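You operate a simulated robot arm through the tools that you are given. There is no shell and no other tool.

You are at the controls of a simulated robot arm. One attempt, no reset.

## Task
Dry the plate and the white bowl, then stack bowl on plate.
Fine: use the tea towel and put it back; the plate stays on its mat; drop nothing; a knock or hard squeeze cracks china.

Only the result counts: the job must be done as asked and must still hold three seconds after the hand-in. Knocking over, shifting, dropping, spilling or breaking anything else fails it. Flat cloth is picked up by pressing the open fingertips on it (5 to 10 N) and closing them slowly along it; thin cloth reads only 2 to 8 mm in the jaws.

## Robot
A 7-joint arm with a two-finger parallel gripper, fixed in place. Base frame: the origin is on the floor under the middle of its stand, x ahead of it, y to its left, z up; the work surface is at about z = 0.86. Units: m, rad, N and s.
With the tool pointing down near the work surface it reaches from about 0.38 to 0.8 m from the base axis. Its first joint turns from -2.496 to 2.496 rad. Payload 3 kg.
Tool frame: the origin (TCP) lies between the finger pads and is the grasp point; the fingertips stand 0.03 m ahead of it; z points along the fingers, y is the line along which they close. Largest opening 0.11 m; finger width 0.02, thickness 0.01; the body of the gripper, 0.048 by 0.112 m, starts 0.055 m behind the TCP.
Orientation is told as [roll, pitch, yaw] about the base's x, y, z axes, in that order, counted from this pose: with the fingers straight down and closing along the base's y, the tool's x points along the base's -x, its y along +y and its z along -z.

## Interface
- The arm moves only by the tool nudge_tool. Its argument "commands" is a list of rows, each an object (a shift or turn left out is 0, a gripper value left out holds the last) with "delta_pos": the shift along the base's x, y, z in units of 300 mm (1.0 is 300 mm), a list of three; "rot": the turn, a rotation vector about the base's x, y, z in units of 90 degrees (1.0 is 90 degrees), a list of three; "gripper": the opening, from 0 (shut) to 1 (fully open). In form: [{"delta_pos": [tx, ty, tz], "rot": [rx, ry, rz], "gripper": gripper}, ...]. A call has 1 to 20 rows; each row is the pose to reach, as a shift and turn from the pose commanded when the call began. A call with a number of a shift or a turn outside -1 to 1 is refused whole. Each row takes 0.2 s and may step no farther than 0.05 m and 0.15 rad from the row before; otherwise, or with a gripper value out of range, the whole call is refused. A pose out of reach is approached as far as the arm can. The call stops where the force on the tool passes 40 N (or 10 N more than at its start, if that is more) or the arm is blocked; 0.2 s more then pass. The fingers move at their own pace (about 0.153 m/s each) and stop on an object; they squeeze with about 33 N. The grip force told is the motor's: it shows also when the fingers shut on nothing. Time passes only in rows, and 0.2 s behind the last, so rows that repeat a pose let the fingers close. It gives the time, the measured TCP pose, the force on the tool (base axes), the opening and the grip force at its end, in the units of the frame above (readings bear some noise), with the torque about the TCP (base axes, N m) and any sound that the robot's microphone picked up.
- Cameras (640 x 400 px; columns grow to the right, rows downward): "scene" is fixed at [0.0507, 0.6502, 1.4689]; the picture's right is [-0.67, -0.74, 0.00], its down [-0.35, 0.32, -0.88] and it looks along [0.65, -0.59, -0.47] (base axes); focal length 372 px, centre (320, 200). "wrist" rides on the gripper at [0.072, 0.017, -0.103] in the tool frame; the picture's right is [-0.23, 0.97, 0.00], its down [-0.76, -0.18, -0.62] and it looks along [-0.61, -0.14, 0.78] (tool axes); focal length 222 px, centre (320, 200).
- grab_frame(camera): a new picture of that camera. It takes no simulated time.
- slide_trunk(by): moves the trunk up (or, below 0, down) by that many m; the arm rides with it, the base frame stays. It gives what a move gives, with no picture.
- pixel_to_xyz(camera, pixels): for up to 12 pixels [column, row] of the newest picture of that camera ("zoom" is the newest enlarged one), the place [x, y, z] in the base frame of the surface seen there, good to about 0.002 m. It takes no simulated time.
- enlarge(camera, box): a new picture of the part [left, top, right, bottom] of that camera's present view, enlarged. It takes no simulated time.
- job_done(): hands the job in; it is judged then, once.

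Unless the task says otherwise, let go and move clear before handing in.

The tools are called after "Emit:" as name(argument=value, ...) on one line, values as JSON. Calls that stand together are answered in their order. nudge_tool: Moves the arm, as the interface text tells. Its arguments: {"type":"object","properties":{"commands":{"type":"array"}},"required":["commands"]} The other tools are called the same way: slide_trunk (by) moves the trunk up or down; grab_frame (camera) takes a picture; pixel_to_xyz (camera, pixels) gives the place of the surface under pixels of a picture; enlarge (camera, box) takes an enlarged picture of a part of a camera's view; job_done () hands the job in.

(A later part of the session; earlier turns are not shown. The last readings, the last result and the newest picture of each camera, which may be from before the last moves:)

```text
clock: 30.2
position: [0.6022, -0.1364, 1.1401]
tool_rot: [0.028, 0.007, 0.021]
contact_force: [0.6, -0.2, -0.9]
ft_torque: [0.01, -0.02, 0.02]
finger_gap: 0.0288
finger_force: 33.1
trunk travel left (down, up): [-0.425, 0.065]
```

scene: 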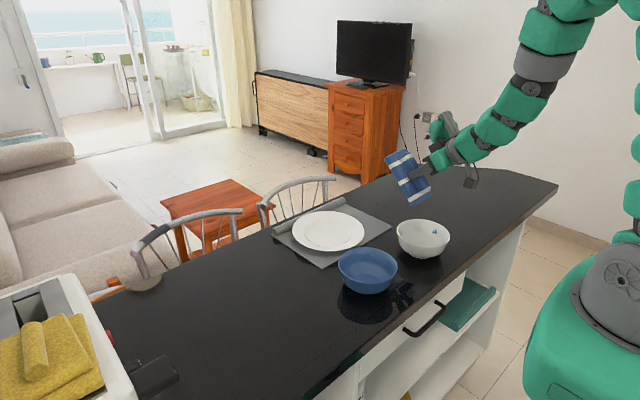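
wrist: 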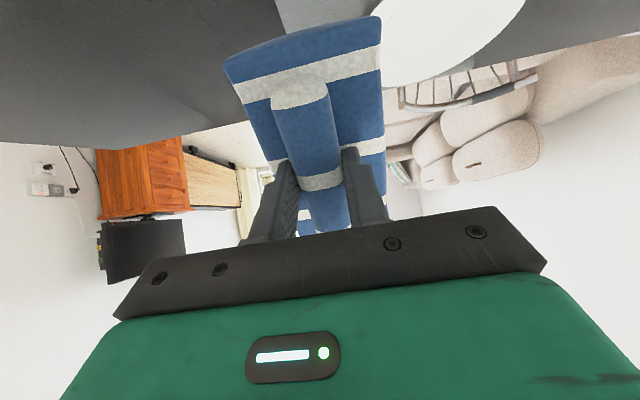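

The tool is level again at (0.602, -0.136, 1.140). I'll tilt the other way (+0.9 rad, far end down) while moving over the bowl.

Emit:
nudge_tool(commands=[{"delta_pos": [-0.05, 0.01, 0], "rot": [-0.018, 0.07, -0.013]}, {"delta_pos": [-0.11, 0.02, 0], "rot": [-0.018, 0.15, -0.013]}, {"delta_pos": [-0.17, 0.03, 0], "rot": [-0.018, 0.24, -0.013]}, {"delta_pos": [-0.23, 0.031, -0.05], "rot": [-0.018, 0.33, -0.013]}, {"delta_pos": [-0.3, 0.031, -0.1], "rot": [-0.018, 0.42, -0.013]}, {"delta_pos": [-0.36, 0.031, -0.15], "rot": [-0.018, 0.5, -0.013]}, {"delta_pos": [-0.39, 0.031, -0.2], "rot": [-0.018, 0.573, -0.013]}])

Emit:
grab_frame(camera="scene")

Emit:
grab_frame(camera="wrist")

Emit:
enlarge(camera="scene", box=[370, 160, 490, 270])

```text
clock: 31.8
position: [0.4857, -0.1279, 1.084]
tool_rot: [0.001, 0.849, -0.011]
contact_force: [-0.2, 0.2, 0.3]
ft_torque: [0.05, -0.05, -0.01]
finger_gap: 0.0291
finger_force: 33.0
out of reach, approached as far as the arm can: row 7
trunk travel left (down, up): [-0.425, 0.065]
```

```text
taken
```

scene: 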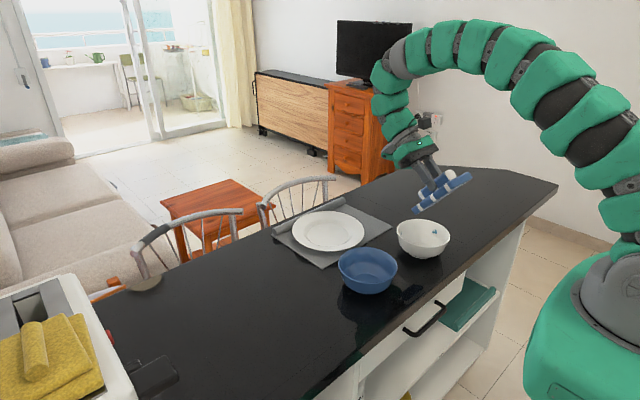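

```text
taken
```

wrist: 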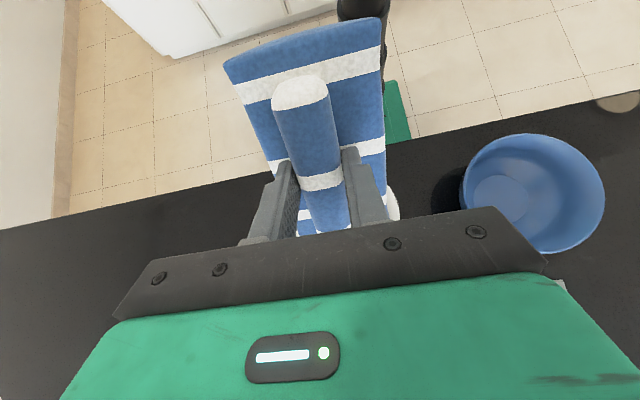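

```text
3.64 times, centred on (430, 215) of scene
```

zoom: 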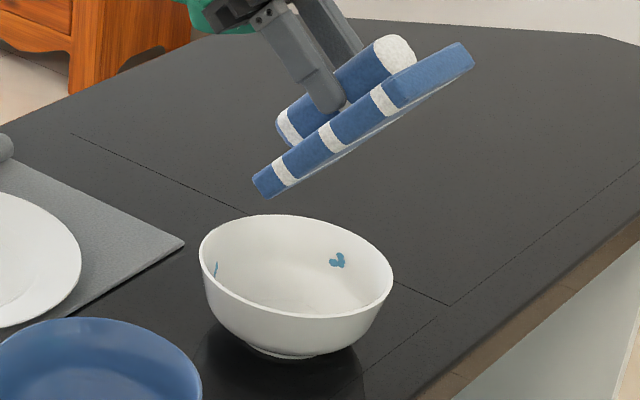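

At pitch +0.849 rad the far end hangs over the bowl (zoom 265,197), at the arm's limit of tilt here. I'll measure the towel's low edge and the bowl to align them.

Emit:
pixel_to_xyz(camera="zoom", pixels=[[266, 196], [254, 180], [258, 186], [300, 175], [465, 60], [200, 245], [392, 280], [300, 215], [290, 318], [336, 260], [215, 268], [280, 305]])

Emit:
enlarge(camera="scene", box=[385, 205, 460, 265])

```text
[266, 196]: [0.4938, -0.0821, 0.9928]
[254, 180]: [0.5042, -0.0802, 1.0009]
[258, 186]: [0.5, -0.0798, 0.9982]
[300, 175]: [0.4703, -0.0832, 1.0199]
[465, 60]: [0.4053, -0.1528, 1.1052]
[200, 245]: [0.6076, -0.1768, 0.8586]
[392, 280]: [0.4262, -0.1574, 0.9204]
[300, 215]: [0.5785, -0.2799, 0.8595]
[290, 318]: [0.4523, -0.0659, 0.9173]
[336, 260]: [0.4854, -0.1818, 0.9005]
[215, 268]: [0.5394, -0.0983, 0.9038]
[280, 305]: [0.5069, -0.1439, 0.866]
```

```text
6.67 times, centred on (422, 235) of scene
```

zoom: 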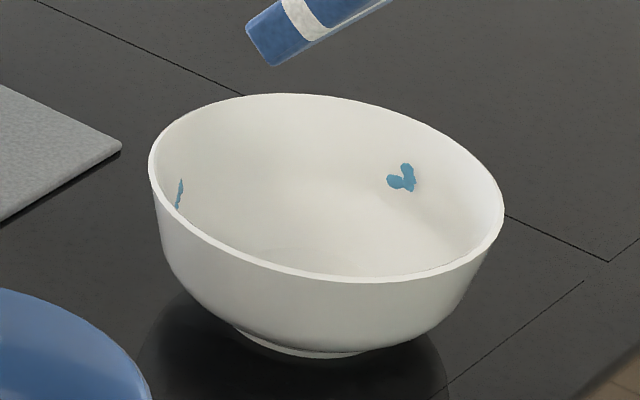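

The low corner sits at (0.494, -0.082, 0.993), matching my model of the towel. I'll fit the bowl's rim circle more precisely from this zoom.

Emit:
pixel_to_xyz(camera="zoom", pixels=[[152, 160], [502, 205], [270, 96], [330, 278], [200, 233], [450, 130], [425, 272], [260, 260], [360, 102], [180, 125], [480, 240], [490, 165]])

Emit:
pixel_to_xyz(camera="zoom", pixels=[[300, 240], [300, 220], [300, 200], [300, 180], [300, 160], [300, 140], [300, 120], [340, 180], [380, 180], [420, 180], [240, 180], [200, 180]])

```text
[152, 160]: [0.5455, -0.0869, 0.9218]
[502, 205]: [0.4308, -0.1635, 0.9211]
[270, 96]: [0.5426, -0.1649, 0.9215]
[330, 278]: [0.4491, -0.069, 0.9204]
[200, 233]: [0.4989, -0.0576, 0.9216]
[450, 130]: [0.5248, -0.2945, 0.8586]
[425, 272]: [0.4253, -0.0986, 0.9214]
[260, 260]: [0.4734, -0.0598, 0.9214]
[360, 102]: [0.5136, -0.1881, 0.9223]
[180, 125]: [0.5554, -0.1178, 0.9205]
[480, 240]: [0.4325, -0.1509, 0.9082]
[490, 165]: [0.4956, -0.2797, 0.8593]
```

```text
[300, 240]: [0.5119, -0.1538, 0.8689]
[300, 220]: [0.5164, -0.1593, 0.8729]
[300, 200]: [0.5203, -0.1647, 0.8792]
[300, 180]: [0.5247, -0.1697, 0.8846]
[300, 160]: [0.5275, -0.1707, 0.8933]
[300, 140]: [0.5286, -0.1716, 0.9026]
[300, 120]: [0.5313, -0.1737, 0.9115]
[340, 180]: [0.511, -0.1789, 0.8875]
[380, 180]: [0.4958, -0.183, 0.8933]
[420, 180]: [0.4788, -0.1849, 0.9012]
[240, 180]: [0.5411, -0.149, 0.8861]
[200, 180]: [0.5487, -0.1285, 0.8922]
```

The bowl is centred at (0.488, -0.124) with rim radius 0.068; the floor is nearly flat to r≈0.04 and rises to z≈0.8715 where the towel's corners will land. The edge is aligned, so I'll descend part-way and check the pose holds.

Emit:
nudge_tool(commands=[{"delta_pos": [0, 0, -0.05]}, {"delta_pos": [0, 0, -0.1]}, {"delta_pos": [0, 0, -0.15]}, {"delta_pos": [0, 0, -0.18]}])

Emit:
enlarge(camera="scene", box=[375, 185, 470, 265])

```text
clock: 32.8
position: [0.486, -0.1243, 1.0298]
tool_rot: [0.002, 0.848, -0.011]
contact_force: [-0.6, 0.4, -1.1]
ft_torque: [0.0, -0.03, -0.01]
finger_gap: 0.0289
finger_force: 33.1
trunk travel left (down, up): [-0.425, 0.065]
```

```text
5.00 times, centred on (422, 225) of scene
```

zoom: 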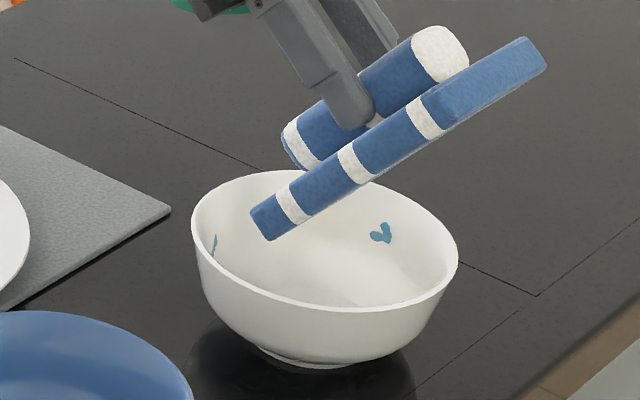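

The pose holds on the way down. I'll recheck the low corner at zoom (270,239), since the measured y shifted by about 3 mm.

Emit:
pixel_to_xyz(camera="zoom", pixels=[[270, 238], [256, 222], [262, 230], [280, 232], [540, 62], [528, 42], [450, 128]])

```text
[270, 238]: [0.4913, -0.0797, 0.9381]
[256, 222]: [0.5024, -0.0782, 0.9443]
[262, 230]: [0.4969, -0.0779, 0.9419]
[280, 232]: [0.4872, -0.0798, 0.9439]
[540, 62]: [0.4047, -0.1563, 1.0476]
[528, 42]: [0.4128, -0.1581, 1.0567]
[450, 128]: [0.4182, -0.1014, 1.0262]
```

The low corner is at y≈-0.079, so I'll shift 2.5 mm toward -y to centre the towel in the bowl and descend to about 10 mm above contact.

Emit:
nudge_tool(commands=[{"delta_pos": [0, -0.008, 0]}, {"delta_pos": [0, -0.008, -0.03]}, {"delta_pos": [0, -0.008, -0.06]}, {"delta_pos": [0, -0.008, -0.09]}, {"delta_pos": [0, -0.008, -0.12]}, {"delta_pos": [0, -0.008, -0.15]}, {"delta_pos": [0, -0.008, -0.175]}])

Emit:
enlarge(camera="scene", box=[375, 185, 470, 265])

Emit:
grab_frame(camera="wrist")

```text
clock: 34.4
position: [0.4862, -0.1301, 0.9775]
tool_rot: [0.003, 0.849, -0.014]
contact_force: [-0.7, 0.4, -0.4]
ft_torque: [0.04, -0.02, 0.01]
finger_gap: 0.0289
finger_force: 33.1
trunk travel left (down, up): [-0.425, 0.065]
```

```text
5.00 times, centred on (422, 225) of scene
```

zoom: 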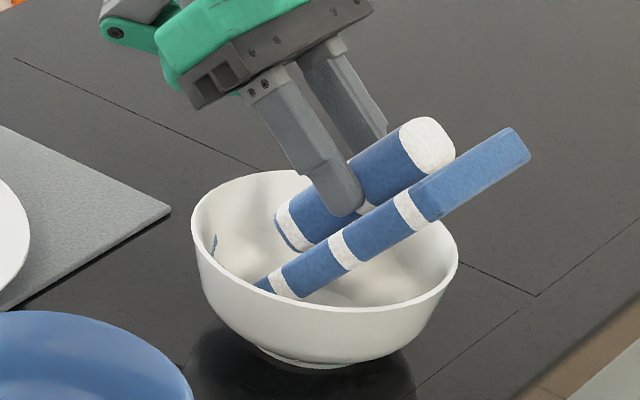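

```text
taken
```

wrist: 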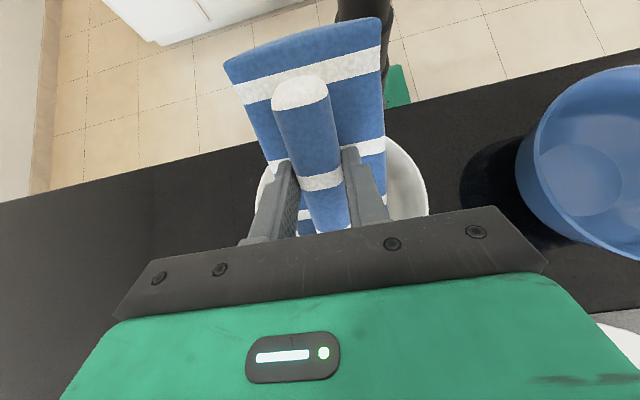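

The towel's edge is inside the bowl without touching anything (zoom 275,290) and nothing else is near. I'll lower 1 mm per row toward contact.

Emit:
nudge_tool(commands=[{"delta_pos": [0, 0, -0.0033]}, {"delta_pos": [0, 0, -0.0067]}, {"delta_pos": [0, 0, -0.01]}, {"delta_pos": [0, 0, -0.0133]}, {"delta_pos": [0, 0, -0.0167]}, {"delta_pos": [0, 0, -0.02]}, {"delta_pos": [0, 0, -0.0233]}])

```text
clock: 36.0
position: [0.4843, -0.1284, 0.9691]
tool_rot: [0.001, 0.848, -0.01]
contact_force: [-0.4, -1.9, 1.2]
ft_torque: [-0.05, -0.04, 0.01]
finger_gap: 0.029
finger_force: 33.3
trunk travel left (down, up): [-0.425, 0.065]
```

There's barely any force at TCP z 0.969. I'll go on in 0.4 mm rows.

Emit:
nudge_tool(commands=[{"delta_pos": [0, 0, -0.0013]}, {"delta_pos": [0, 0, -0.0027]}, {"delta_pos": [0, 0, -0.004]}, {"delta_pos": [0, 0, -0.0053]}, {"delta_pos": [0, 0, -0.0067]}])

```text
clock: 37.2
position: [0.4856, -0.1299, 0.9683]
tool_rot: [0.001, 0.848, -0.012]
contact_force: [-1.2, -1.2, 0.7]
ft_torque: [-0.07, -0.05, -0.02]
finger_gap: 0.0292
finger_force: 32.9
trunk travel left (down, up): [-0.425, 0.065]
```

Still hardly any force (about 1 N). I'll continue down another 2 mm in fine rows.

Emit:
nudge_tool(commands=[{"delta_pos": [0, 0, -0.0013]}, {"delta_pos": [0, 0, -0.0027]}, {"delta_pos": [0, 0, -0.004]}, {"delta_pos": [0, 0, -0.0053]}, {"delta_pos": [0, 0, -0.0067]}])

Emit:
enlarge(camera="scene", box=[375, 185, 470, 265])

```text
clock: 38.4
position: [0.4834, -0.1283, 0.9648]
tool_rot: [0.001, 0.848, -0.012]
contact_force: [-1.1, -2.4, 1.6]
ft_torque: [-0.1, -0.06, 0.01]
finger_gap: 0.0292
finger_force: 33.2
trunk travel left (down, up): [-0.425, 0.065]
```

```text
5.00 times, centred on (422, 225) of scene
```

zoom: 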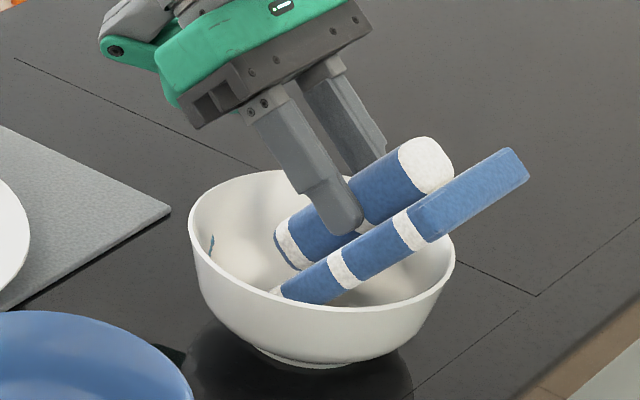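

The +y corner is nudging the bowl's side (Fy -2.4 N; the bowl slid about 1.5 mm toward +y). I'll shift the towel 2 mm toward -y and keep lowering gently.

Emit:
nudge_tool(commands=[{"delta_pos": [0, -0.004, 0]}, {"delta_pos": [0, -0.0067, 0]}, {"delta_pos": [0, -0.0067, -0.0013]}, {"delta_pos": [0, -0.0067, -0.0027]}, {"delta_pos": [0, -0.0067, -0.004]}])

```text
clock: 39.6
position: [0.484, -0.1307, 0.9641]
tool_rot: [0.001, 0.847, -0.009]
contact_force: [-1.0, 4.1, 14.3]
ft_torque: [0.25, -0.2, 0.02]
finger_gap: 0.0291
finger_force: 33.1
trunk travel left (down, up): [-0.425, 0.065]
```

Both corners now bear, with Fz 14 N; I'll ease off 0.6 mm, then rub with short strokes along x.

Emit:
nudge_tool(commands=[{"delta_pos": [0, 0.0015, 0.002]}, {"delta_pos": [0.007, 0.0015, 0.002]}, {"delta_pos": [0.014, 0.0015, 0.002]}, {"delta_pos": [0.02, 0.0015, 0.002]}])

Emit:
enlarge(camera="scene", box=[375, 185, 470, 265])

```text
clock: 40.6
position: [0.4922, -0.1306, 0.9661]
tool_rot: [0.002, 0.847, -0.011]
contact_force: [-2.9, -0.1, 1.2]
ft_torque: [0.05, 0.13, 0.05]
finger_gap: 0.0289
finger_force: 32.9
trunk travel left (down, up): [-0.425, 0.065]
```

```text
5.00 times, centred on (422, 225) of scene
```

zoom: 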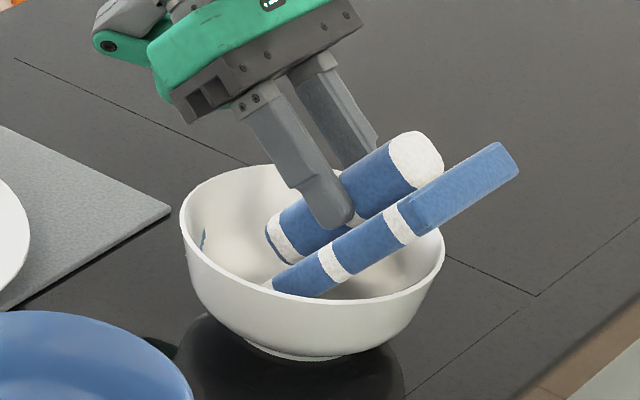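

The bowl slid along with the towel (its left rim went from zoom column 188 to 180), so I must rub more lightly. I'll stroke back at this lower height and see whether the bowl stays put.

Emit:
nudge_tool(commands=[{"delta_pos": [-0.01, 0, 0]}, {"delta_pos": [-0.02, 0, 0]}, {"delta_pos": [-0.03, 0, 0]}])

Emit:
enlarge(camera="scene", box=[375, 185, 470, 265])

```text
clock: 41.4
position: [0.4811, -0.1302, 0.9647]
tool_rot: [0.0, 0.848, -0.013]
contact_force: [0.9, -0.5, 1.1]
ft_torque: [0.01, -0.08, 0.01]
finger_gap: 0.0291
finger_force: 33.2
trunk travel left (down, up): [-0.425, 0.065]
```

```text
5.00 times, centred on (422, 225) of scene
```

zoom: 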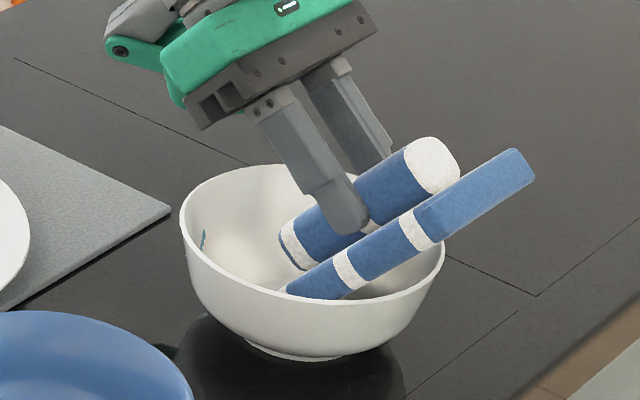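

The bowl stayed still during that light stroke (rim still at 180–445), so a force of about 1–2 N rubs without dragging it. I'll re-measure the bowl's position for centring.

Emit:
pixel_to_xyz(camera="zoom", pixels=[[183, 228], [442, 262], [250, 168], [230, 274], [270, 291], [330, 303], [380, 299], [410, 288], [200, 195], [203, 238], [215, 180]])

```text
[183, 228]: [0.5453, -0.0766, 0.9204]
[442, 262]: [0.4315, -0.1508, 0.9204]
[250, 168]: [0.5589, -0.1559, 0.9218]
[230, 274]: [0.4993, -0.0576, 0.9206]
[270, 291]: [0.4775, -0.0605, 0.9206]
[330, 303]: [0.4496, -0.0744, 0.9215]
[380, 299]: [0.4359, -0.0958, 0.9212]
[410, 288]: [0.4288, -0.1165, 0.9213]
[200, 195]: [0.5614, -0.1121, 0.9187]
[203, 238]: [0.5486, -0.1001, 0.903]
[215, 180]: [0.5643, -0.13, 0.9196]
```

The bowl is now centred at (0.4965, -0.1245). I'll rub with short 11 mm strokes about its centre, following the floor's slight curve, and check that it stays put.

Emit:
nudge_tool(commands=[{"delta_pos": [0.01, 0, 0]}, {"delta_pos": [0.022, 0, -0.0008]}, {"delta_pos": [0.035, 0, 0]}, {"delta_pos": [0.045, 0, 0.001]}, {"delta_pos": [0.035, 0, 0]}, {"delta_pos": [0.022, 0, -0.0008]}, {"delta_pos": [0.01, 0, 0]}, {"delta_pos": [0.022, 0, -0.0008]}])

Emit:
enlarge(camera="scene", box=[375, 185, 470, 265])

Emit:
enlarge(camera="scene", box=[405, 215, 435, 245])

```text
clock: 43.2
position: [0.4902, -0.1306, 0.9665]
tool_rot: [0.003, 0.847, -0.012]
contact_force: [-0.2, 0.1, -1.1]
ft_torque: [0.0, -0.05, 0.01]
finger_gap: 0.0293
finger_force: 33.4
trunk travel left (down, up): [-0.425, 0.065]
```

```text
5.00 times, centred on (422, 225) of scene
```

zoom: 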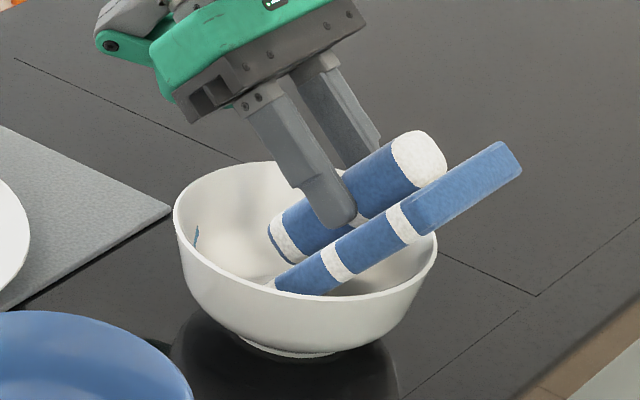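

```text
13.33 times, centred on (420, 230) of scene
```

zoom: 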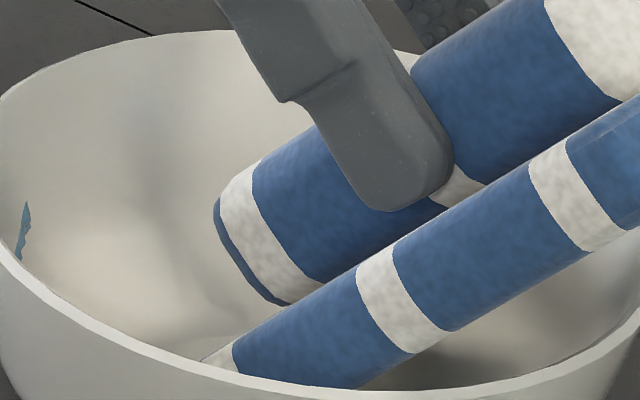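

The bowl drifted again (rim now 174–438) because the two corners wedge in the curved floor. I'll lift out, re-measure the bowl, and then roll the towel slightly so only one corner rubs on the flat middle.

Emit:
nudge_tool(commands=[{"delta_pos": [0, 0, 0.01]}, {"delta_pos": [0, 0, 0.04]}, {"delta_pos": [0, 0, 0.09]}, {"delta_pos": [0, 0, 0.15], "rot": [0.04, 0, 0]}, {"delta_pos": [0, 0, 0.22], "rot": [0.1, 0, 0]}, {"delta_pos": [0, 0, 0.25], "rot": [0.1667, 0, 0]}])

Emit:
enlarge(camera="scene", box=[375, 185, 470, 265])

```text
clock: 44.6
position: [0.4887, -0.1305, 1.0405]
tool_rot: [0.388, 0.811, 0.277]
contact_force: [0.5, -0.4, 0.1]
ft_torque: [0.02, 0.01, 0.05]
finger_gap: 0.029
finger_force: 32.4
trunk travel left (down, up): [-0.425, 0.065]
```

```text
5.00 times, centred on (422, 225) of scene
```

zoom: 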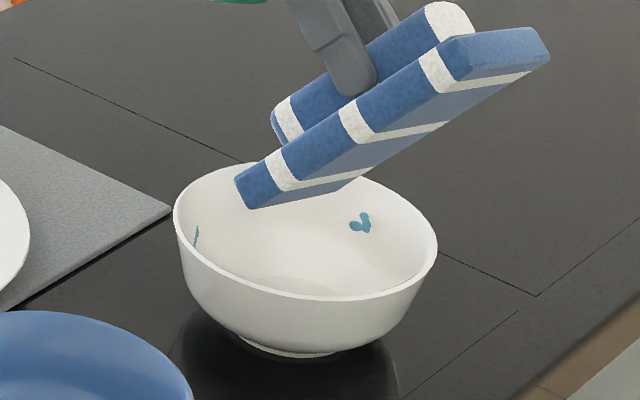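

The bowl's drops (zoom 360,223) hardly shrank, so firmer rubbing is needed, but on the flat floor. I'll re-measure the bowl's rim and the towel's corners in this view.

Emit:
pixel_to_xyz(camera="zoom", pixels=[[176, 222], [434, 258], [220, 170], [215, 268], [260, 289], [320, 299], [370, 294], [405, 281], [196, 186], [390, 192], [415, 212], [290, 285]])

Emit:
pixel_to_xyz(camera="zoom", pixels=[[252, 206], [236, 182], [355, 178], [548, 58], [290, 192], [265, 158]])

```text
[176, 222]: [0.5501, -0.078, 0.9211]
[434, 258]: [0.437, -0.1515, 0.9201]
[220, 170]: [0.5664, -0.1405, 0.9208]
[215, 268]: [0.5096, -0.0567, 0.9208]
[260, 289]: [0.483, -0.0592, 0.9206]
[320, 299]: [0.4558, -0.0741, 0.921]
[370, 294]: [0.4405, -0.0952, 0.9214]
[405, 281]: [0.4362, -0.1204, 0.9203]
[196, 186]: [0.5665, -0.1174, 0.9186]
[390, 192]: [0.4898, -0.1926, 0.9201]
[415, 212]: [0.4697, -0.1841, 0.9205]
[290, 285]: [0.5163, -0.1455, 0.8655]
```

```text
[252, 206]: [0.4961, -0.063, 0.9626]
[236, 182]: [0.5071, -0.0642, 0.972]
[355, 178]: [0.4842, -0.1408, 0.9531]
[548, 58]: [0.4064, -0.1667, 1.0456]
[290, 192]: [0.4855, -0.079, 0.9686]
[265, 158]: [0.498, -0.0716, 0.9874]
```

The bowl is now centred at (0.501, -0.125). With the towel rolled 15°, I'll position its low -y corner over the flat floor near the centre and descend to about 10 mm above it.

Emit:
nudge_tool(commands=[{"delta_pos": [0.044, -0.0343, 0]}, {"delta_pos": [0.044, -0.0343, -0.05]}, {"delta_pos": [0.044, -0.0343, -0.1]}, {"delta_pos": [0.044, -0.0343, -0.14]}, {"delta_pos": [0.044, -0.0343, -0.17]}, {"delta_pos": [0.044, -0.0343, -0.195]}, {"delta_pos": [0.044, -0.0343, -0.21]}])

Emit:
enlarge(camera="scene", box=[375, 185, 470, 265])

```text
clock: 46.2
position: [0.5027, -0.1406, 0.9766]
tool_rot: [0.388, 0.814, 0.275]
contact_force: [-0.8, -1.7, 1.6]
ft_torque: [-0.04, 0.04, 0.03]
finger_gap: 0.0291
finger_force: 33.0
out of reach, approached as far as the arm can: row 1, 2
trunk travel left (down, up): [-0.425, 0.065]
```

```text
5.00 times, centred on (422, 225) of scene
```

zoom: 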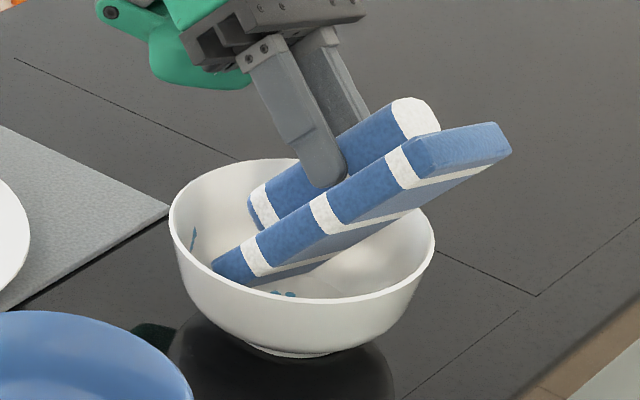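

The bowl's rim moved slightly (174→169) with about 2 N sideways, so some part of the towel touches the wall. I'll look at where, measuring the +y corner near (214,268) and the bowl's rim.

Emit:
enlarge(camera="scene", box=[405, 210, 465, 260])

Emit:
pixel_to_xyz(camera="zoom", pixels=[[30, 190], [80, 200], [70, 215]])

Emit:
grab_frame(camera="wrist")

```text
8.00 times, centred on (435, 235) of scene
```

zoom: 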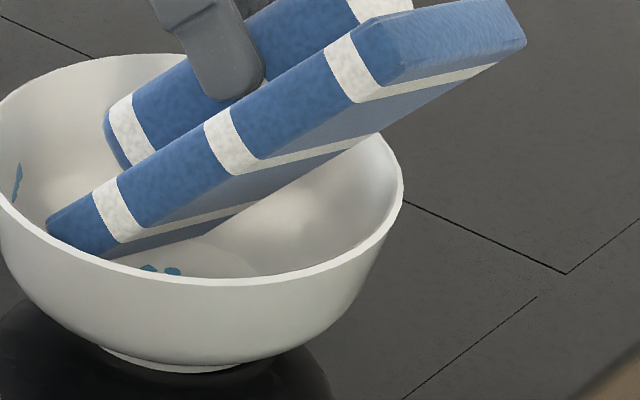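

```text
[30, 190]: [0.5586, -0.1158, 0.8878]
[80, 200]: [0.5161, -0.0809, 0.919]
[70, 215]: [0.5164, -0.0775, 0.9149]
```

```text
taken
```

wrist: 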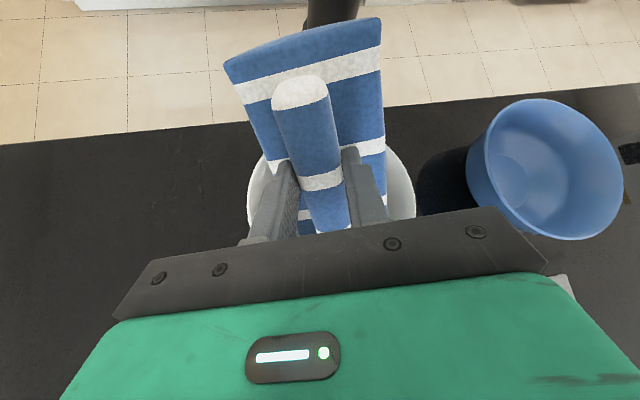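

I'll re-measure the bowl's rim from this closer view to find the true clearance.

Emit:
pixel_to_xyz(camera="zoom", pixels=[[20, 222], [60, 250], [110, 270], [180, 281], [250, 278], [310, 264], [360, 243], [395, 212], [402, 180], [385, 145], [40, 78], [100, 58]])

Emit:
pixel_to_xyz(camera="zoom", pixels=[[52, 226], [100, 252], [130, 246], [175, 270], [230, 215], [240, 225], [220, 235], [260, 240], [50, 215], [20, 180]])

```text
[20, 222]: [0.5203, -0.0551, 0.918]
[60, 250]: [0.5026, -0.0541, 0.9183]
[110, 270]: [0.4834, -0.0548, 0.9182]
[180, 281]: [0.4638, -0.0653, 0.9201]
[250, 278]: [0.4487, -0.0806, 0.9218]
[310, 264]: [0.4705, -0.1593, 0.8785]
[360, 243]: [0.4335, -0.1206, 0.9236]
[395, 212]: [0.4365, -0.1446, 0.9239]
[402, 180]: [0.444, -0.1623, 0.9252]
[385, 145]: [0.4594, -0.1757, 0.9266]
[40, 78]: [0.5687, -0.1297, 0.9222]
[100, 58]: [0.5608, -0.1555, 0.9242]
```

```text
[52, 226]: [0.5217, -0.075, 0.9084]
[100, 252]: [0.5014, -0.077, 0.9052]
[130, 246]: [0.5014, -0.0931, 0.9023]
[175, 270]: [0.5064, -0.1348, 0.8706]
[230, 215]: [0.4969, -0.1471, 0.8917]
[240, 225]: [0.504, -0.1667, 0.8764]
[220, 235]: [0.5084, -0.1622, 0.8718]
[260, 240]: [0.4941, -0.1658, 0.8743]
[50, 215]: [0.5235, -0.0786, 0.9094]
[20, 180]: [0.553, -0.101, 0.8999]
```

The rim readings show the bowl tipped slightly (+y rim at z 0.918, -y rim at 0.925): the towel's other corner is resting on the +y wall. I'll back up, roll a bit more, shift toward -y and try again.

Emit:
nudge_tool(commands=[{"delta_pos": [0, -0.005, 0.02]}, {"delta_pos": [0, -0.01, 0.05]}, {"delta_pos": [0.005, -0.018, 0.07], "rot": [0.02, 0, 0]}, {"delta_pos": [0.012, -0.027, 0.07], "rot": [0.0556, 0, 0]}, {"delta_pos": [0.012, -0.027, 0.07], "rot": [0.0556, 0, 0]}])

Emit:
enlarge(camera="scene", box=[375, 185, 470, 265])

```text
clock: 47.4
position: [0.4875, -0.1431, 0.9882]
tool_rot: [0.505, 0.787, 0.36]
contact_force: [0.5, 1.2, -0.4]
ft_torque: [0.02, -0.02, 0.01]
finger_gap: 0.0292
finger_force: 33.0
out of reach, approached as far as the arm can: row 3, 4, 5
trunk travel left (down, up): [-0.425, 0.065]
```

```text
5.00 times, centred on (422, 225) of scene
```

zoom: 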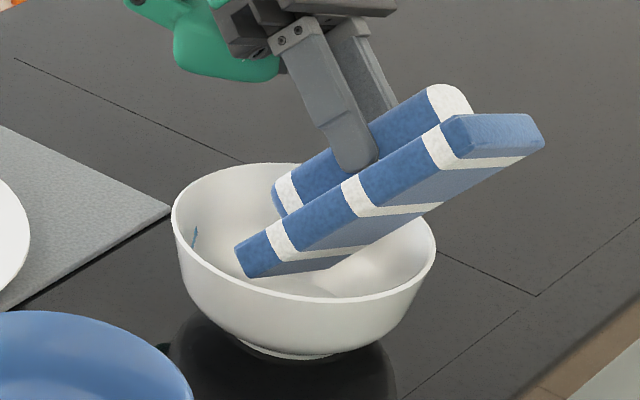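

The arm is at a joint limit here (x stopped at 0.4875), and lower targets are easier, so raising the trunk should help. Sliding it up also lifts the towel straight out of the bowl.

Emit:
slide_trunk(by=0.06)

Emit:
enlarge(camera="scene", box=[375, 165, 470, 265])

```text
clock: 48.4
position: [0.4884, -0.1436, 1.0498]
tool_rot: [0.506, 0.785, 0.362]
contact_force: [0.0, -0.9, -0.6]
ft_torque: [0.01, 0.01, 0.02]
finger_gap: 0.0291
finger_force: 33.0
trunk travel left (down, up): [-0.485, 0.005]
```

```text
4.00 times, centred on (422, 215) of scene
```

zoom: 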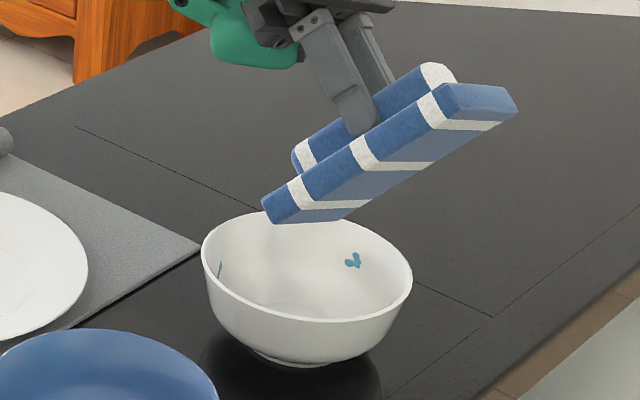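

With the trunk raised, the tool is at (0.488, -0.144, 1.050), clear above the bowl. I'll undo the side roll, then test a steeper pitch, which would fit the bowl much better.

Emit:
nudge_tool(commands=[{"delta_pos": [0, 0.02, 0.02], "rot": [-0.08, 0, 0]}, {"delta_pos": [0.02, 0.04, 0.02], "rot": [-0.16, 0, 0]}, {"delta_pos": [0.03, 0.06, 0.02], "rot": [-0.2228, 0, 0]}])

```text
clock: 49.2
position: [0.4976, -0.1271, 1.0558]
tool_rot: [-0.001, 0.849, -0.015]
contact_force: [-0.3, -0.3, -1.0]
ft_torque: [0.02, 0.03, -0.05]
finger_gap: 0.029
finger_force: 32.8
trunk travel left (down, up): [-0.485, 0.005]
```

The roll is undone cleanly at (0.498, -0.127, 1.056). Now I'll try pitching further to about 1.13 rad.

Emit:
nudge_tool(commands=[{"delta_pos": [0, 0, -0.01], "rot": [0, 0.05, 0]}, {"delta_pos": [0.01, 0, -0.02], "rot": [0, 0.1, 0]}, {"delta_pos": [0.02, 0, -0.03], "rot": [0, 0.15, 0]}, {"delta_pos": [0.03, 0, -0.03], "rot": [0, 0.181, 0]}])

```text
clock: 50.2
position: [0.4579, -0.1202, 1.0335]
tool_rot: [-0.005, 1.023, -0.016]
contact_force: [-0.8, -0.2, -1.2]
ft_torque: [0.01, -0.02, -0.04]
finger_gap: 0.0289
finger_force: 32.3
out of reach, approached as far as the arm can: row 2, 3, 4
trunk travel left (down, up): [-0.485, 0.005]
```

Pitch 1.02 rad is only reachable closer in (x 0.458), so radial tilt is limited here. I'll swing the tool a quarter turn about the vertical, so that it leans sideways with the wrist over the empty -y side, and see if the arm allows it.

Emit:
nudge_tool(commands=[{"delta_pos": [0.01, 0, 0.05], "rot": [0, 0, -0.08]}, {"delta_pos": [0.02, 0, 0.07], "rot": [0, 0, -0.16]}, {"delta_pos": [0.03, 0, 0.07], "rot": [0, 0, -0.24]}, {"delta_pos": [0.04, 0, 0.07], "rot": [0, 0, -0.32]}, {"delta_pos": [0.05, 0, 0.07], "rot": [0, 0, -0.4]}, {"delta_pos": [0.06, 0, 0.07], "rot": [0, 0, -0.48]}, {"delta_pos": [0.07, 0, 0.07], "rot": [0, 0, -0.56]}, {"delta_pos": [0.09, 0, 0.07], "rot": [0, 0, -0.64]}, {"delta_pos": [0.11, 0, 0.07], "rot": [0, 0, -0.72]}, {"delta_pos": [0.12, 0, 0.07], "rot": [0, 0, -0.8]}, {"delta_pos": [0.13, 0, 0.07], "rot": [0, 0, -0.88]}, {"delta_pos": [0.14, 0, 0.07], "rot": [0, 0, -0.96]}])

Emit:
grab_frame(camera="scene")

```text
clock: 52.8
position: [0.4994, -0.1205, 1.0522]
tool_rot: [-0.007, 1.02, -1.527]
contact_force: [1.0, 0.0, -1.4]
ft_torque: [-0.04, 0.02, 0.01]
finger_gap: 0.0289
finger_force: 32.9
out of reach, approached as far as the arm can: row 2, 3
trunk travel left (down, up): [-0.485, 0.005]
```

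```text
taken
```

scene: 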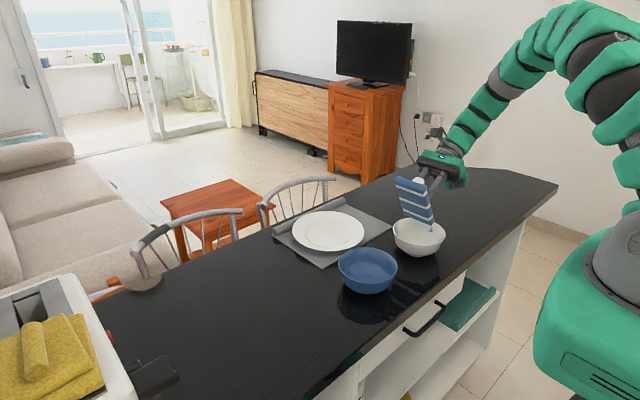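

Leaning sideways works: the tool is at pitch 1.02, yaw -1.53 at (0.499, -0.121, 1.052) with the wrist on the empty side. I'll steepen it to about 65° and turn the towel in its plane, so a single corner points down into the bowl.

Emit:
nudge_tool(commands=[{"delta_pos": [-0.01, -0.02, 0.03], "rot": [0.036, 0.0016, 0]}, {"delta_pos": [-0.02, -0.04, 0.03], "rot": [0.0726, 0.0032, 0]}, {"delta_pos": [-0.03, -0.06, 0.03], "rot": [0.0726, 0.0032, 0]}])

```text
clock: 53.6
position: [0.4909, -0.1387, 1.0633]
tool_rot: [-0.003, 1.135, -1.524]
contact_force: [0.0, 0.3, -0.8]
ft_torque: [-0.05, -0.02, 0.0]
finger_gap: 0.0289
finger_force: 32.6
trunk travel left (down, up): [-0.485, 0.005]
```

The tilt of 65° is reached without trouble. Now I'll turn the towel 30° in its own plane so one corner is lowest.

Emit:
nudge_tool(commands=[{"delta_pos": [-0.01, 0, 0], "rot": [0.0026, -0.06, 0.028]}, {"delta_pos": [-0.02, 0, 0], "rot": [0.0053, -0.12, 0.056]}, {"delta_pos": [-0.03, 0, 0], "rot": [0.0079, -0.18, 0.084]}, {"delta_pos": [-0.035, 0, 0], "rot": [0.0106, -0.24, 0.112]}, {"delta_pos": [-0.04, -0.005, 0], "rot": [0.0132, -0.2996, 0.14]}])

Emit:
enlarge(camera="scene", box=[375, 165, 470, 265])

Emit:
grab_frame(camera="wrist")

```text
clock: 54.8
position: [0.4788, -0.1395, 1.0628]
tool_rot: [0.812, 0.903, -0.588]
contact_force: [0.2, -0.2, -1.0]
ft_torque: [-0.05, 0.01, 0.02]
finger_gap: 0.0289
finger_force: 32.9
trunk travel left (down, up): [-0.485, 0.005]
```

```text
4.00 times, centred on (422, 215) of scene
```

zoom: 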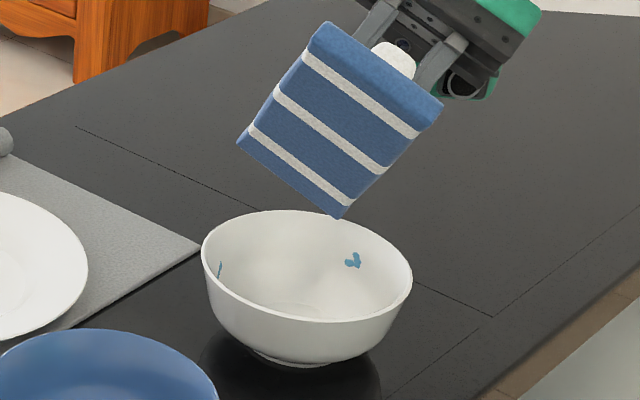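

```text
taken
```

wrist: 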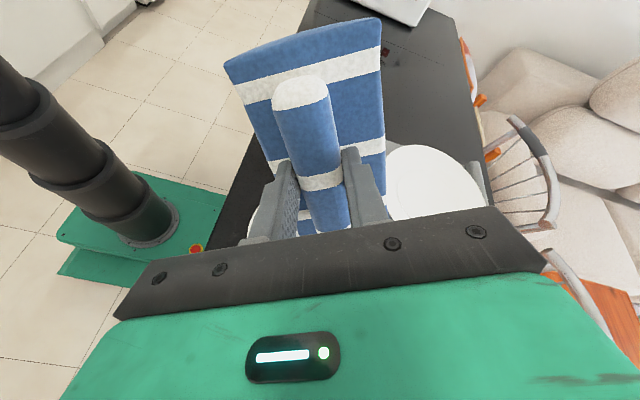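

Now one corner points straight down over the bowl (zoom 337,217). I'll measure that corner, its neighbours and the bowl's rim to position it precisely.

Emit:
pixel_to_xyz(camera="zoom", pixels=[[335, 214], [239, 141], [438, 106], [326, 26], [300, 190], [370, 180]])

Emit:
pixel_to_xyz(camera="zoom", pixels=[[203, 262], [409, 293], [240, 215], [245, 308], [290, 319], [340, 318], [385, 307], [375, 230], [395, 248], [300, 300], [215, 240], [300, 213]])

```text
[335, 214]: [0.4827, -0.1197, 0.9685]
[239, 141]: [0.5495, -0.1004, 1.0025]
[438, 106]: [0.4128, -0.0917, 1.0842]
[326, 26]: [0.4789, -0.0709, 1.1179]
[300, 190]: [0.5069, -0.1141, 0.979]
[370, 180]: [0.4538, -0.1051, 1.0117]
```

```text
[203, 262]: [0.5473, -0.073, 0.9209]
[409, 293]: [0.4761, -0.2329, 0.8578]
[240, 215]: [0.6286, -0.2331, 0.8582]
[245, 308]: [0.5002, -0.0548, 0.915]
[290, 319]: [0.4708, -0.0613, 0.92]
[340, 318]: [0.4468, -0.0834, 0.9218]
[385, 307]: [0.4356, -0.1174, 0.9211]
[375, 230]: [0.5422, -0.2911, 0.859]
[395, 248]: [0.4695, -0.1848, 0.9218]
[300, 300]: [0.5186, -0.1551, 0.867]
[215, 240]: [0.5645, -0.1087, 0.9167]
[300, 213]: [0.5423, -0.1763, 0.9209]
```

The corner is at about (0.482, -0.121, 0.966), and the bowl is centred at (0.501, -0.123), so it's well placed. I'll descend into the bowl to about 12 mm above the floor.

Emit:
nudge_tool(commands=[{"delta_pos": [0, -0.013, -0.04]}, {"delta_pos": [0, -0.013, -0.08]}, {"delta_pos": [0, -0.013, -0.12]}, {"delta_pos": [0, -0.013, -0.16]}, {"delta_pos": [0, -0.013, -0.2]}, {"delta_pos": [0, -0.013, -0.24]}, {"delta_pos": [0, -0.013, -0.27]}, {"delta_pos": [0, -0.013, -0.285]}])

Emit:
enlarge(camera="scene", box=[375, 185, 470, 265])

Emit:
grab_frame(camera="scene")

```text
clock: 56.6
position: [0.479, -0.1443, 0.9768]
tool_rot: [0.811, 0.905, -0.59]
contact_force: [0.0, 0.0, -0.5]
ft_torque: [-0.04, 0.02, 0.0]
finger_gap: 0.0291
finger_force: 33.0
trunk travel left (down, up): [-0.485, 0.005]
```

```text
5.00 times, centred on (422, 225) of scene
```

zoom: 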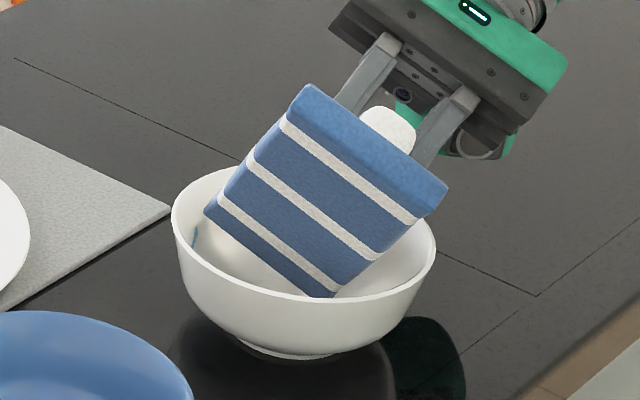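

```text
taken
```

scene: 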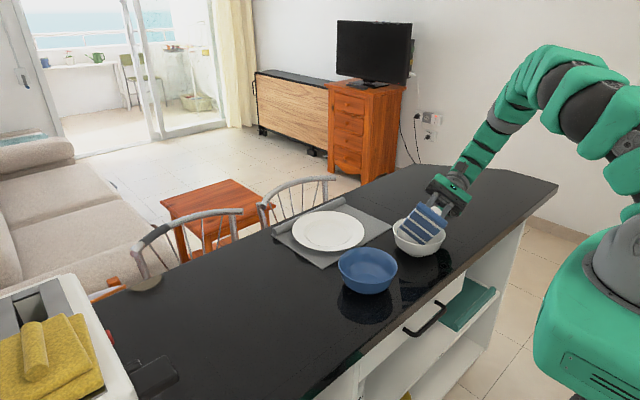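

The corner fits well inside the bowl with no contact and the bowl's rim unmoved (172–437). I'll lower in 1 mm rows.

Emit:
nudge_tool(commands=[{"delta_pos": [0, 0, -0.0033]}, {"delta_pos": [0, 0, -0.0067]}, {"delta_pos": [0, 0, -0.01]}, {"delta_pos": [0, 0, -0.0133]}, {"delta_pos": [0, 0, -0.0167]}, {"delta_pos": [0, 0, -0.02]}, {"delta_pos": [0, 0, -0.0233]}])

```text
clock: 58.2
position: [0.4781, -0.1436, 0.9715]
tool_rot: [0.81, 0.904, -0.59]
contact_force: [-3.6, -1.0, 6.0]
ft_torque: [0.07, -0.06, 0.05]
finger_gap: 0.0291
finger_force: 33.0
trunk travel left (down, up): [-0.485, 0.005]
```

There's contact earlier than expected, with Fx -3.6 and Fz 6 N, which suggests the other corner touches the +x wall. I'll look closely at that side.

Emit:
enlarge(camera="scene", box=[400, 210, 465, 260])

Emit:
pixel_to_xyz(camera="zoom", pixels=[[75, 130], [68, 160], [60, 190], [95, 140], [80, 150], [250, 285], [230, 275], [25, 140], [40, 200], [120, 90]])

```text
8.00 times, centred on (432, 235) of scene
```

zoom: 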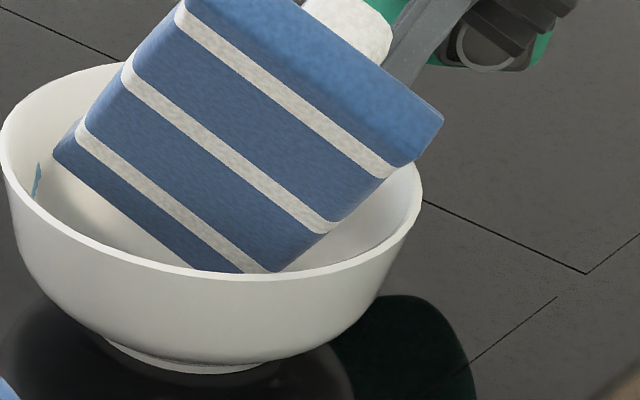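

```text
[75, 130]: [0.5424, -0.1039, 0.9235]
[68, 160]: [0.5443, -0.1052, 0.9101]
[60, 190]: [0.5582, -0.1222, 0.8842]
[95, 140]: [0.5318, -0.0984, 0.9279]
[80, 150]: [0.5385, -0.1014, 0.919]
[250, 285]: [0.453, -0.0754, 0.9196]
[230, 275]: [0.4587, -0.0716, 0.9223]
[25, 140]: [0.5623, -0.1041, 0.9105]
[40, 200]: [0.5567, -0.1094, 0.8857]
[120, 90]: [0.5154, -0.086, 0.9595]
```

Corner Q is about 17 mm clear of the wall, so the contact seems to be the low corner on the floor with sideways friction. I'll check the bowl for tilt by measuring rim heights around it.

Emit:
pixel_to_xyz(camera="zoom", pixels=[[3, 140], [20, 190], [110, 258], [200, 278], [300, 273], [360, 250], [410, 210], [419, 185], [412, 165], [30, 93], [60, 78], [100, 66]])

```text
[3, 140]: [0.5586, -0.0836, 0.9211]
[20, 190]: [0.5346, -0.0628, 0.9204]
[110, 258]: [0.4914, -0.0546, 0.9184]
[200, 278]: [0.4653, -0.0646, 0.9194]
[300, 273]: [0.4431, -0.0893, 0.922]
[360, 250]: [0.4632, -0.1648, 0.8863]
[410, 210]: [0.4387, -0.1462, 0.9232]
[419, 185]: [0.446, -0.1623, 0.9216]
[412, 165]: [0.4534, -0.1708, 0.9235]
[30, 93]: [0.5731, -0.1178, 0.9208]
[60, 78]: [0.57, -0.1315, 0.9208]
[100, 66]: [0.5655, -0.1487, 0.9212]
```

The rim is level all round (z≈0.918–0.923), so the corner is pressing properly on the floor with about 6 N. I'll rub along y with short strokes and watch bowl and drops.

Emit:
nudge_tool(commands=[{"delta_pos": [0, -0.012, 0.0005]}, {"delta_pos": [0, -0.024, 0.0005]}, {"delta_pos": [0, -0.036, 0.0005]}, {"delta_pos": [0, -0.024, 0.0005]}, {"delta_pos": [0, -0.012, 0.0005]}, {"delta_pos": [0, 0, 0.0005]}, {"delta_pos": [0, 0.012, 0.0005]}])

Emit:
enlarge(camera="scene", box=[375, 185, 470, 265])

```text
clock: 59.8
position: [0.4787, -0.1423, 0.9693]
tool_rot: [0.811, 0.904, -0.59]
contact_force: [-1.0, -4.1, 7.9]
ft_torque: [-0.24, -0.09, -0.12]
finger_gap: 0.0292
finger_force: 33.1
trunk travel left (down, up): [-0.485, 0.005]
```

```text
5.00 times, centred on (422, 225) of scene
```

zoom: 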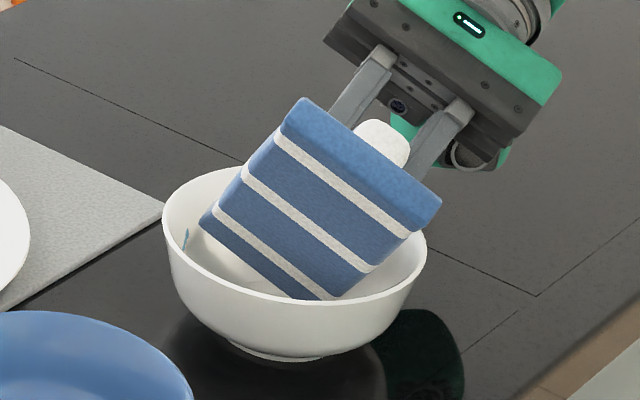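

The bowl was dragged a bit (rim 171→162): at about 8 N the towel grips more than the table does. I'll ease up 0.4 mm to about 3–4 N and stroke again, checking force and drift.

Emit:
nudge_tool(commands=[{"delta_pos": [0, 0, 0.0013]}, {"delta_pos": [0, -0.012, 0.0013]}, {"delta_pos": [0, -0.024, 0.0013]}, {"delta_pos": [0, -0.036, 0.0013]}, {"delta_pos": [0, -0.048, 0.0013]}])

Emit:
enlarge(camera="scene", box=[375, 185, 470, 265])

Emit:
enlarge(camera="scene", box=[400, 215, 430, 245])

```text
clock: 61.0
position: [0.481, -0.1557, 0.9703]
tool_rot: [0.81, 0.904, -0.589]
contact_force: [0.9, 0.5, -0.6]
ft_torque: [-0.02, -0.01, -0.01]
finger_gap: 0.0289
finger_force: 32.8
trunk travel left (down, up): [-0.485, 0.005]
```

```text
5.00 times, centred on (422, 225) of scene
```

zoom: 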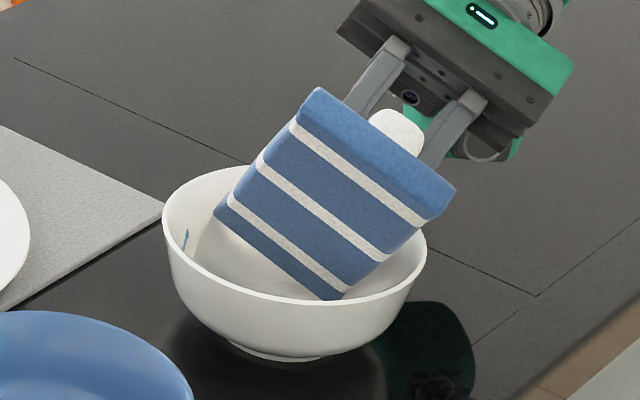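

```text
13.33 times, centred on (415, 230) of scene
```

zoom: 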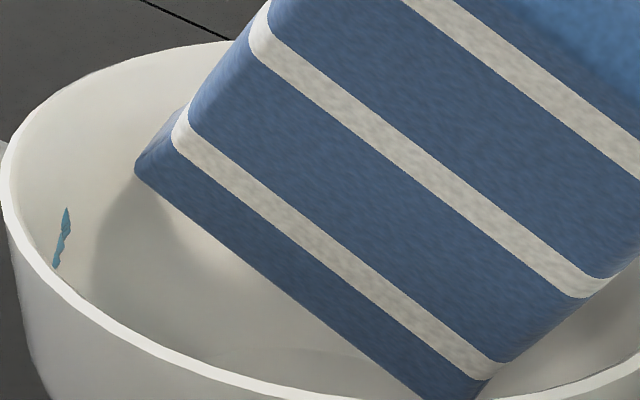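

Now the bowl stays put but contact was lost (Fz ≈ 0). I'll lower by small amounts to find a light 2–4 N contact here.

Emit:
nudge_tool(commands=[{"delta_pos": [0, 0, -0.0007]}, {"delta_pos": [0, 0, -0.0013]}, {"delta_pos": [0, 0, -0.0013]}])

```text
clock: 61.8
position: [0.4804, -0.1542, 0.9704]
tool_rot: [0.812, 0.905, -0.588]
contact_force: [0.2, -1.3, 5.4]
ft_torque: [-0.13, -0.04, -0.02]
finger_gap: 0.0291
finger_force: 32.9
trunk travel left (down, up): [-0.485, 0.005]
```

0.4 mm gives 5.4 N, so the arm is stiff and the floor's curve matters. I'll re-measure the bowl's centre so that I can keep the strokes on the flat middle.

Emit:
enlarge(camera="scene", box=[375, 185, 470, 265])

Emit:
pixel_to_xyz(camera="zoom", pixels=[[164, 220], [175, 252], [210, 279], [260, 298], [310, 303], [360, 296], [395, 282], [420, 260], [426, 240], [175, 190], [195, 177], [225, 168]])

```text
5.00 times, centred on (422, 225) of scene
```

zoom: 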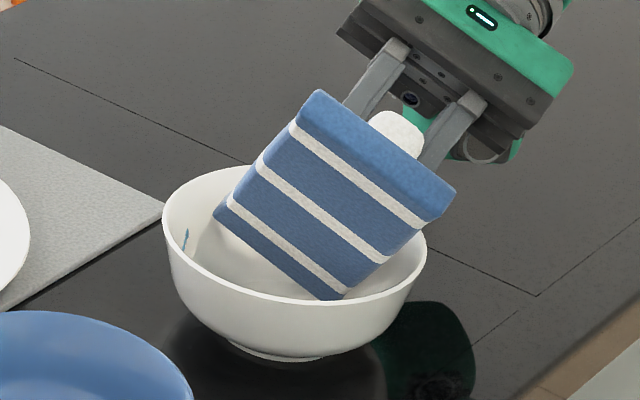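

```text
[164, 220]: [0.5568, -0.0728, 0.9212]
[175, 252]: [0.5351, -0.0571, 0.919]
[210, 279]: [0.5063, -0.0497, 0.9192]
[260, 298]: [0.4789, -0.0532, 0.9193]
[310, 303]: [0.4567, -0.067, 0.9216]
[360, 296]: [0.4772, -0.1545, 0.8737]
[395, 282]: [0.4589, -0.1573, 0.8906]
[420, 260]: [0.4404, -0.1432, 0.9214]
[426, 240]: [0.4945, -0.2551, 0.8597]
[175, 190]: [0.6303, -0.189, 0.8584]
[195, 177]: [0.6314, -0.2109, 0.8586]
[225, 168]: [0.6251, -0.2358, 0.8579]
```

The bowl is centred at (0.5035, -0.1178), so the corner sits about (-20, -20) mm from centre, on the edge of the flat zone. I'll shift 7 mm toward +y onto the flat and check the force.

Emit:
nudge_tool(commands=[{"delta_pos": [0, 0, 0.0007]}, {"delta_pos": [0, 0.012, 0.0007]}, {"delta_pos": [0, 0.024, 0.0007]}])

```text
clock: 62.6
position: [0.4795, -0.1488, 0.9704]
tool_rot: [0.811, 0.903, -0.59]
contact_force: [-0.3, -4.6, 10.2]
ft_torque: [-0.32, -0.14, 0.02]
finger_gap: 0.0291
finger_force: 32.9
trunk travel left (down, up): [-0.485, 0.005]
```

Moving toward +y digs in (10 N), since the tool leans that way. I'll ease off 0.45 mm and try strokes along x instead, which are sideways to the lean and should behave evenly.

Emit:
nudge_tool(commands=[{"delta_pos": [0, 0, 0.001]}, {"delta_pos": [0, 0, 0.0015]}, {"delta_pos": [0.012, 0, 0.0015]}, {"delta_pos": [0.024, 0, 0.0015]}])

Emit:
enlarge(camera="scene", box=[375, 185, 470, 265])

```text
clock: 63.6
position: [0.4856, -0.1478, 0.97]
tool_rot: [0.812, 0.904, -0.59]
contact_force: [-0.6, -0.4, 0.5]
ft_torque: [0.0, 0.01, 0.01]
finger_gap: 0.029
finger_force: 32.9
trunk travel left (down, up): [-0.485, 0.005]
```

```text
5.00 times, centred on (422, 225) of scene
```

zoom: 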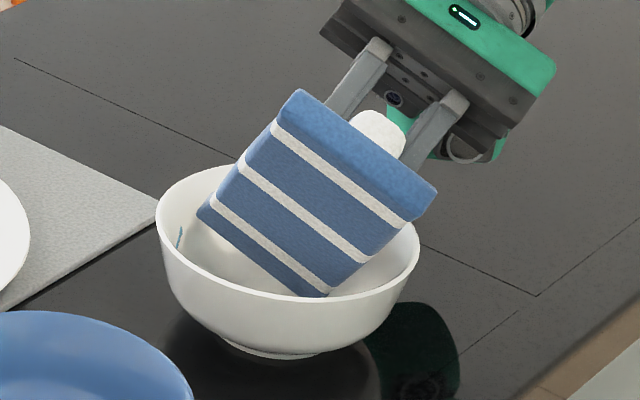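

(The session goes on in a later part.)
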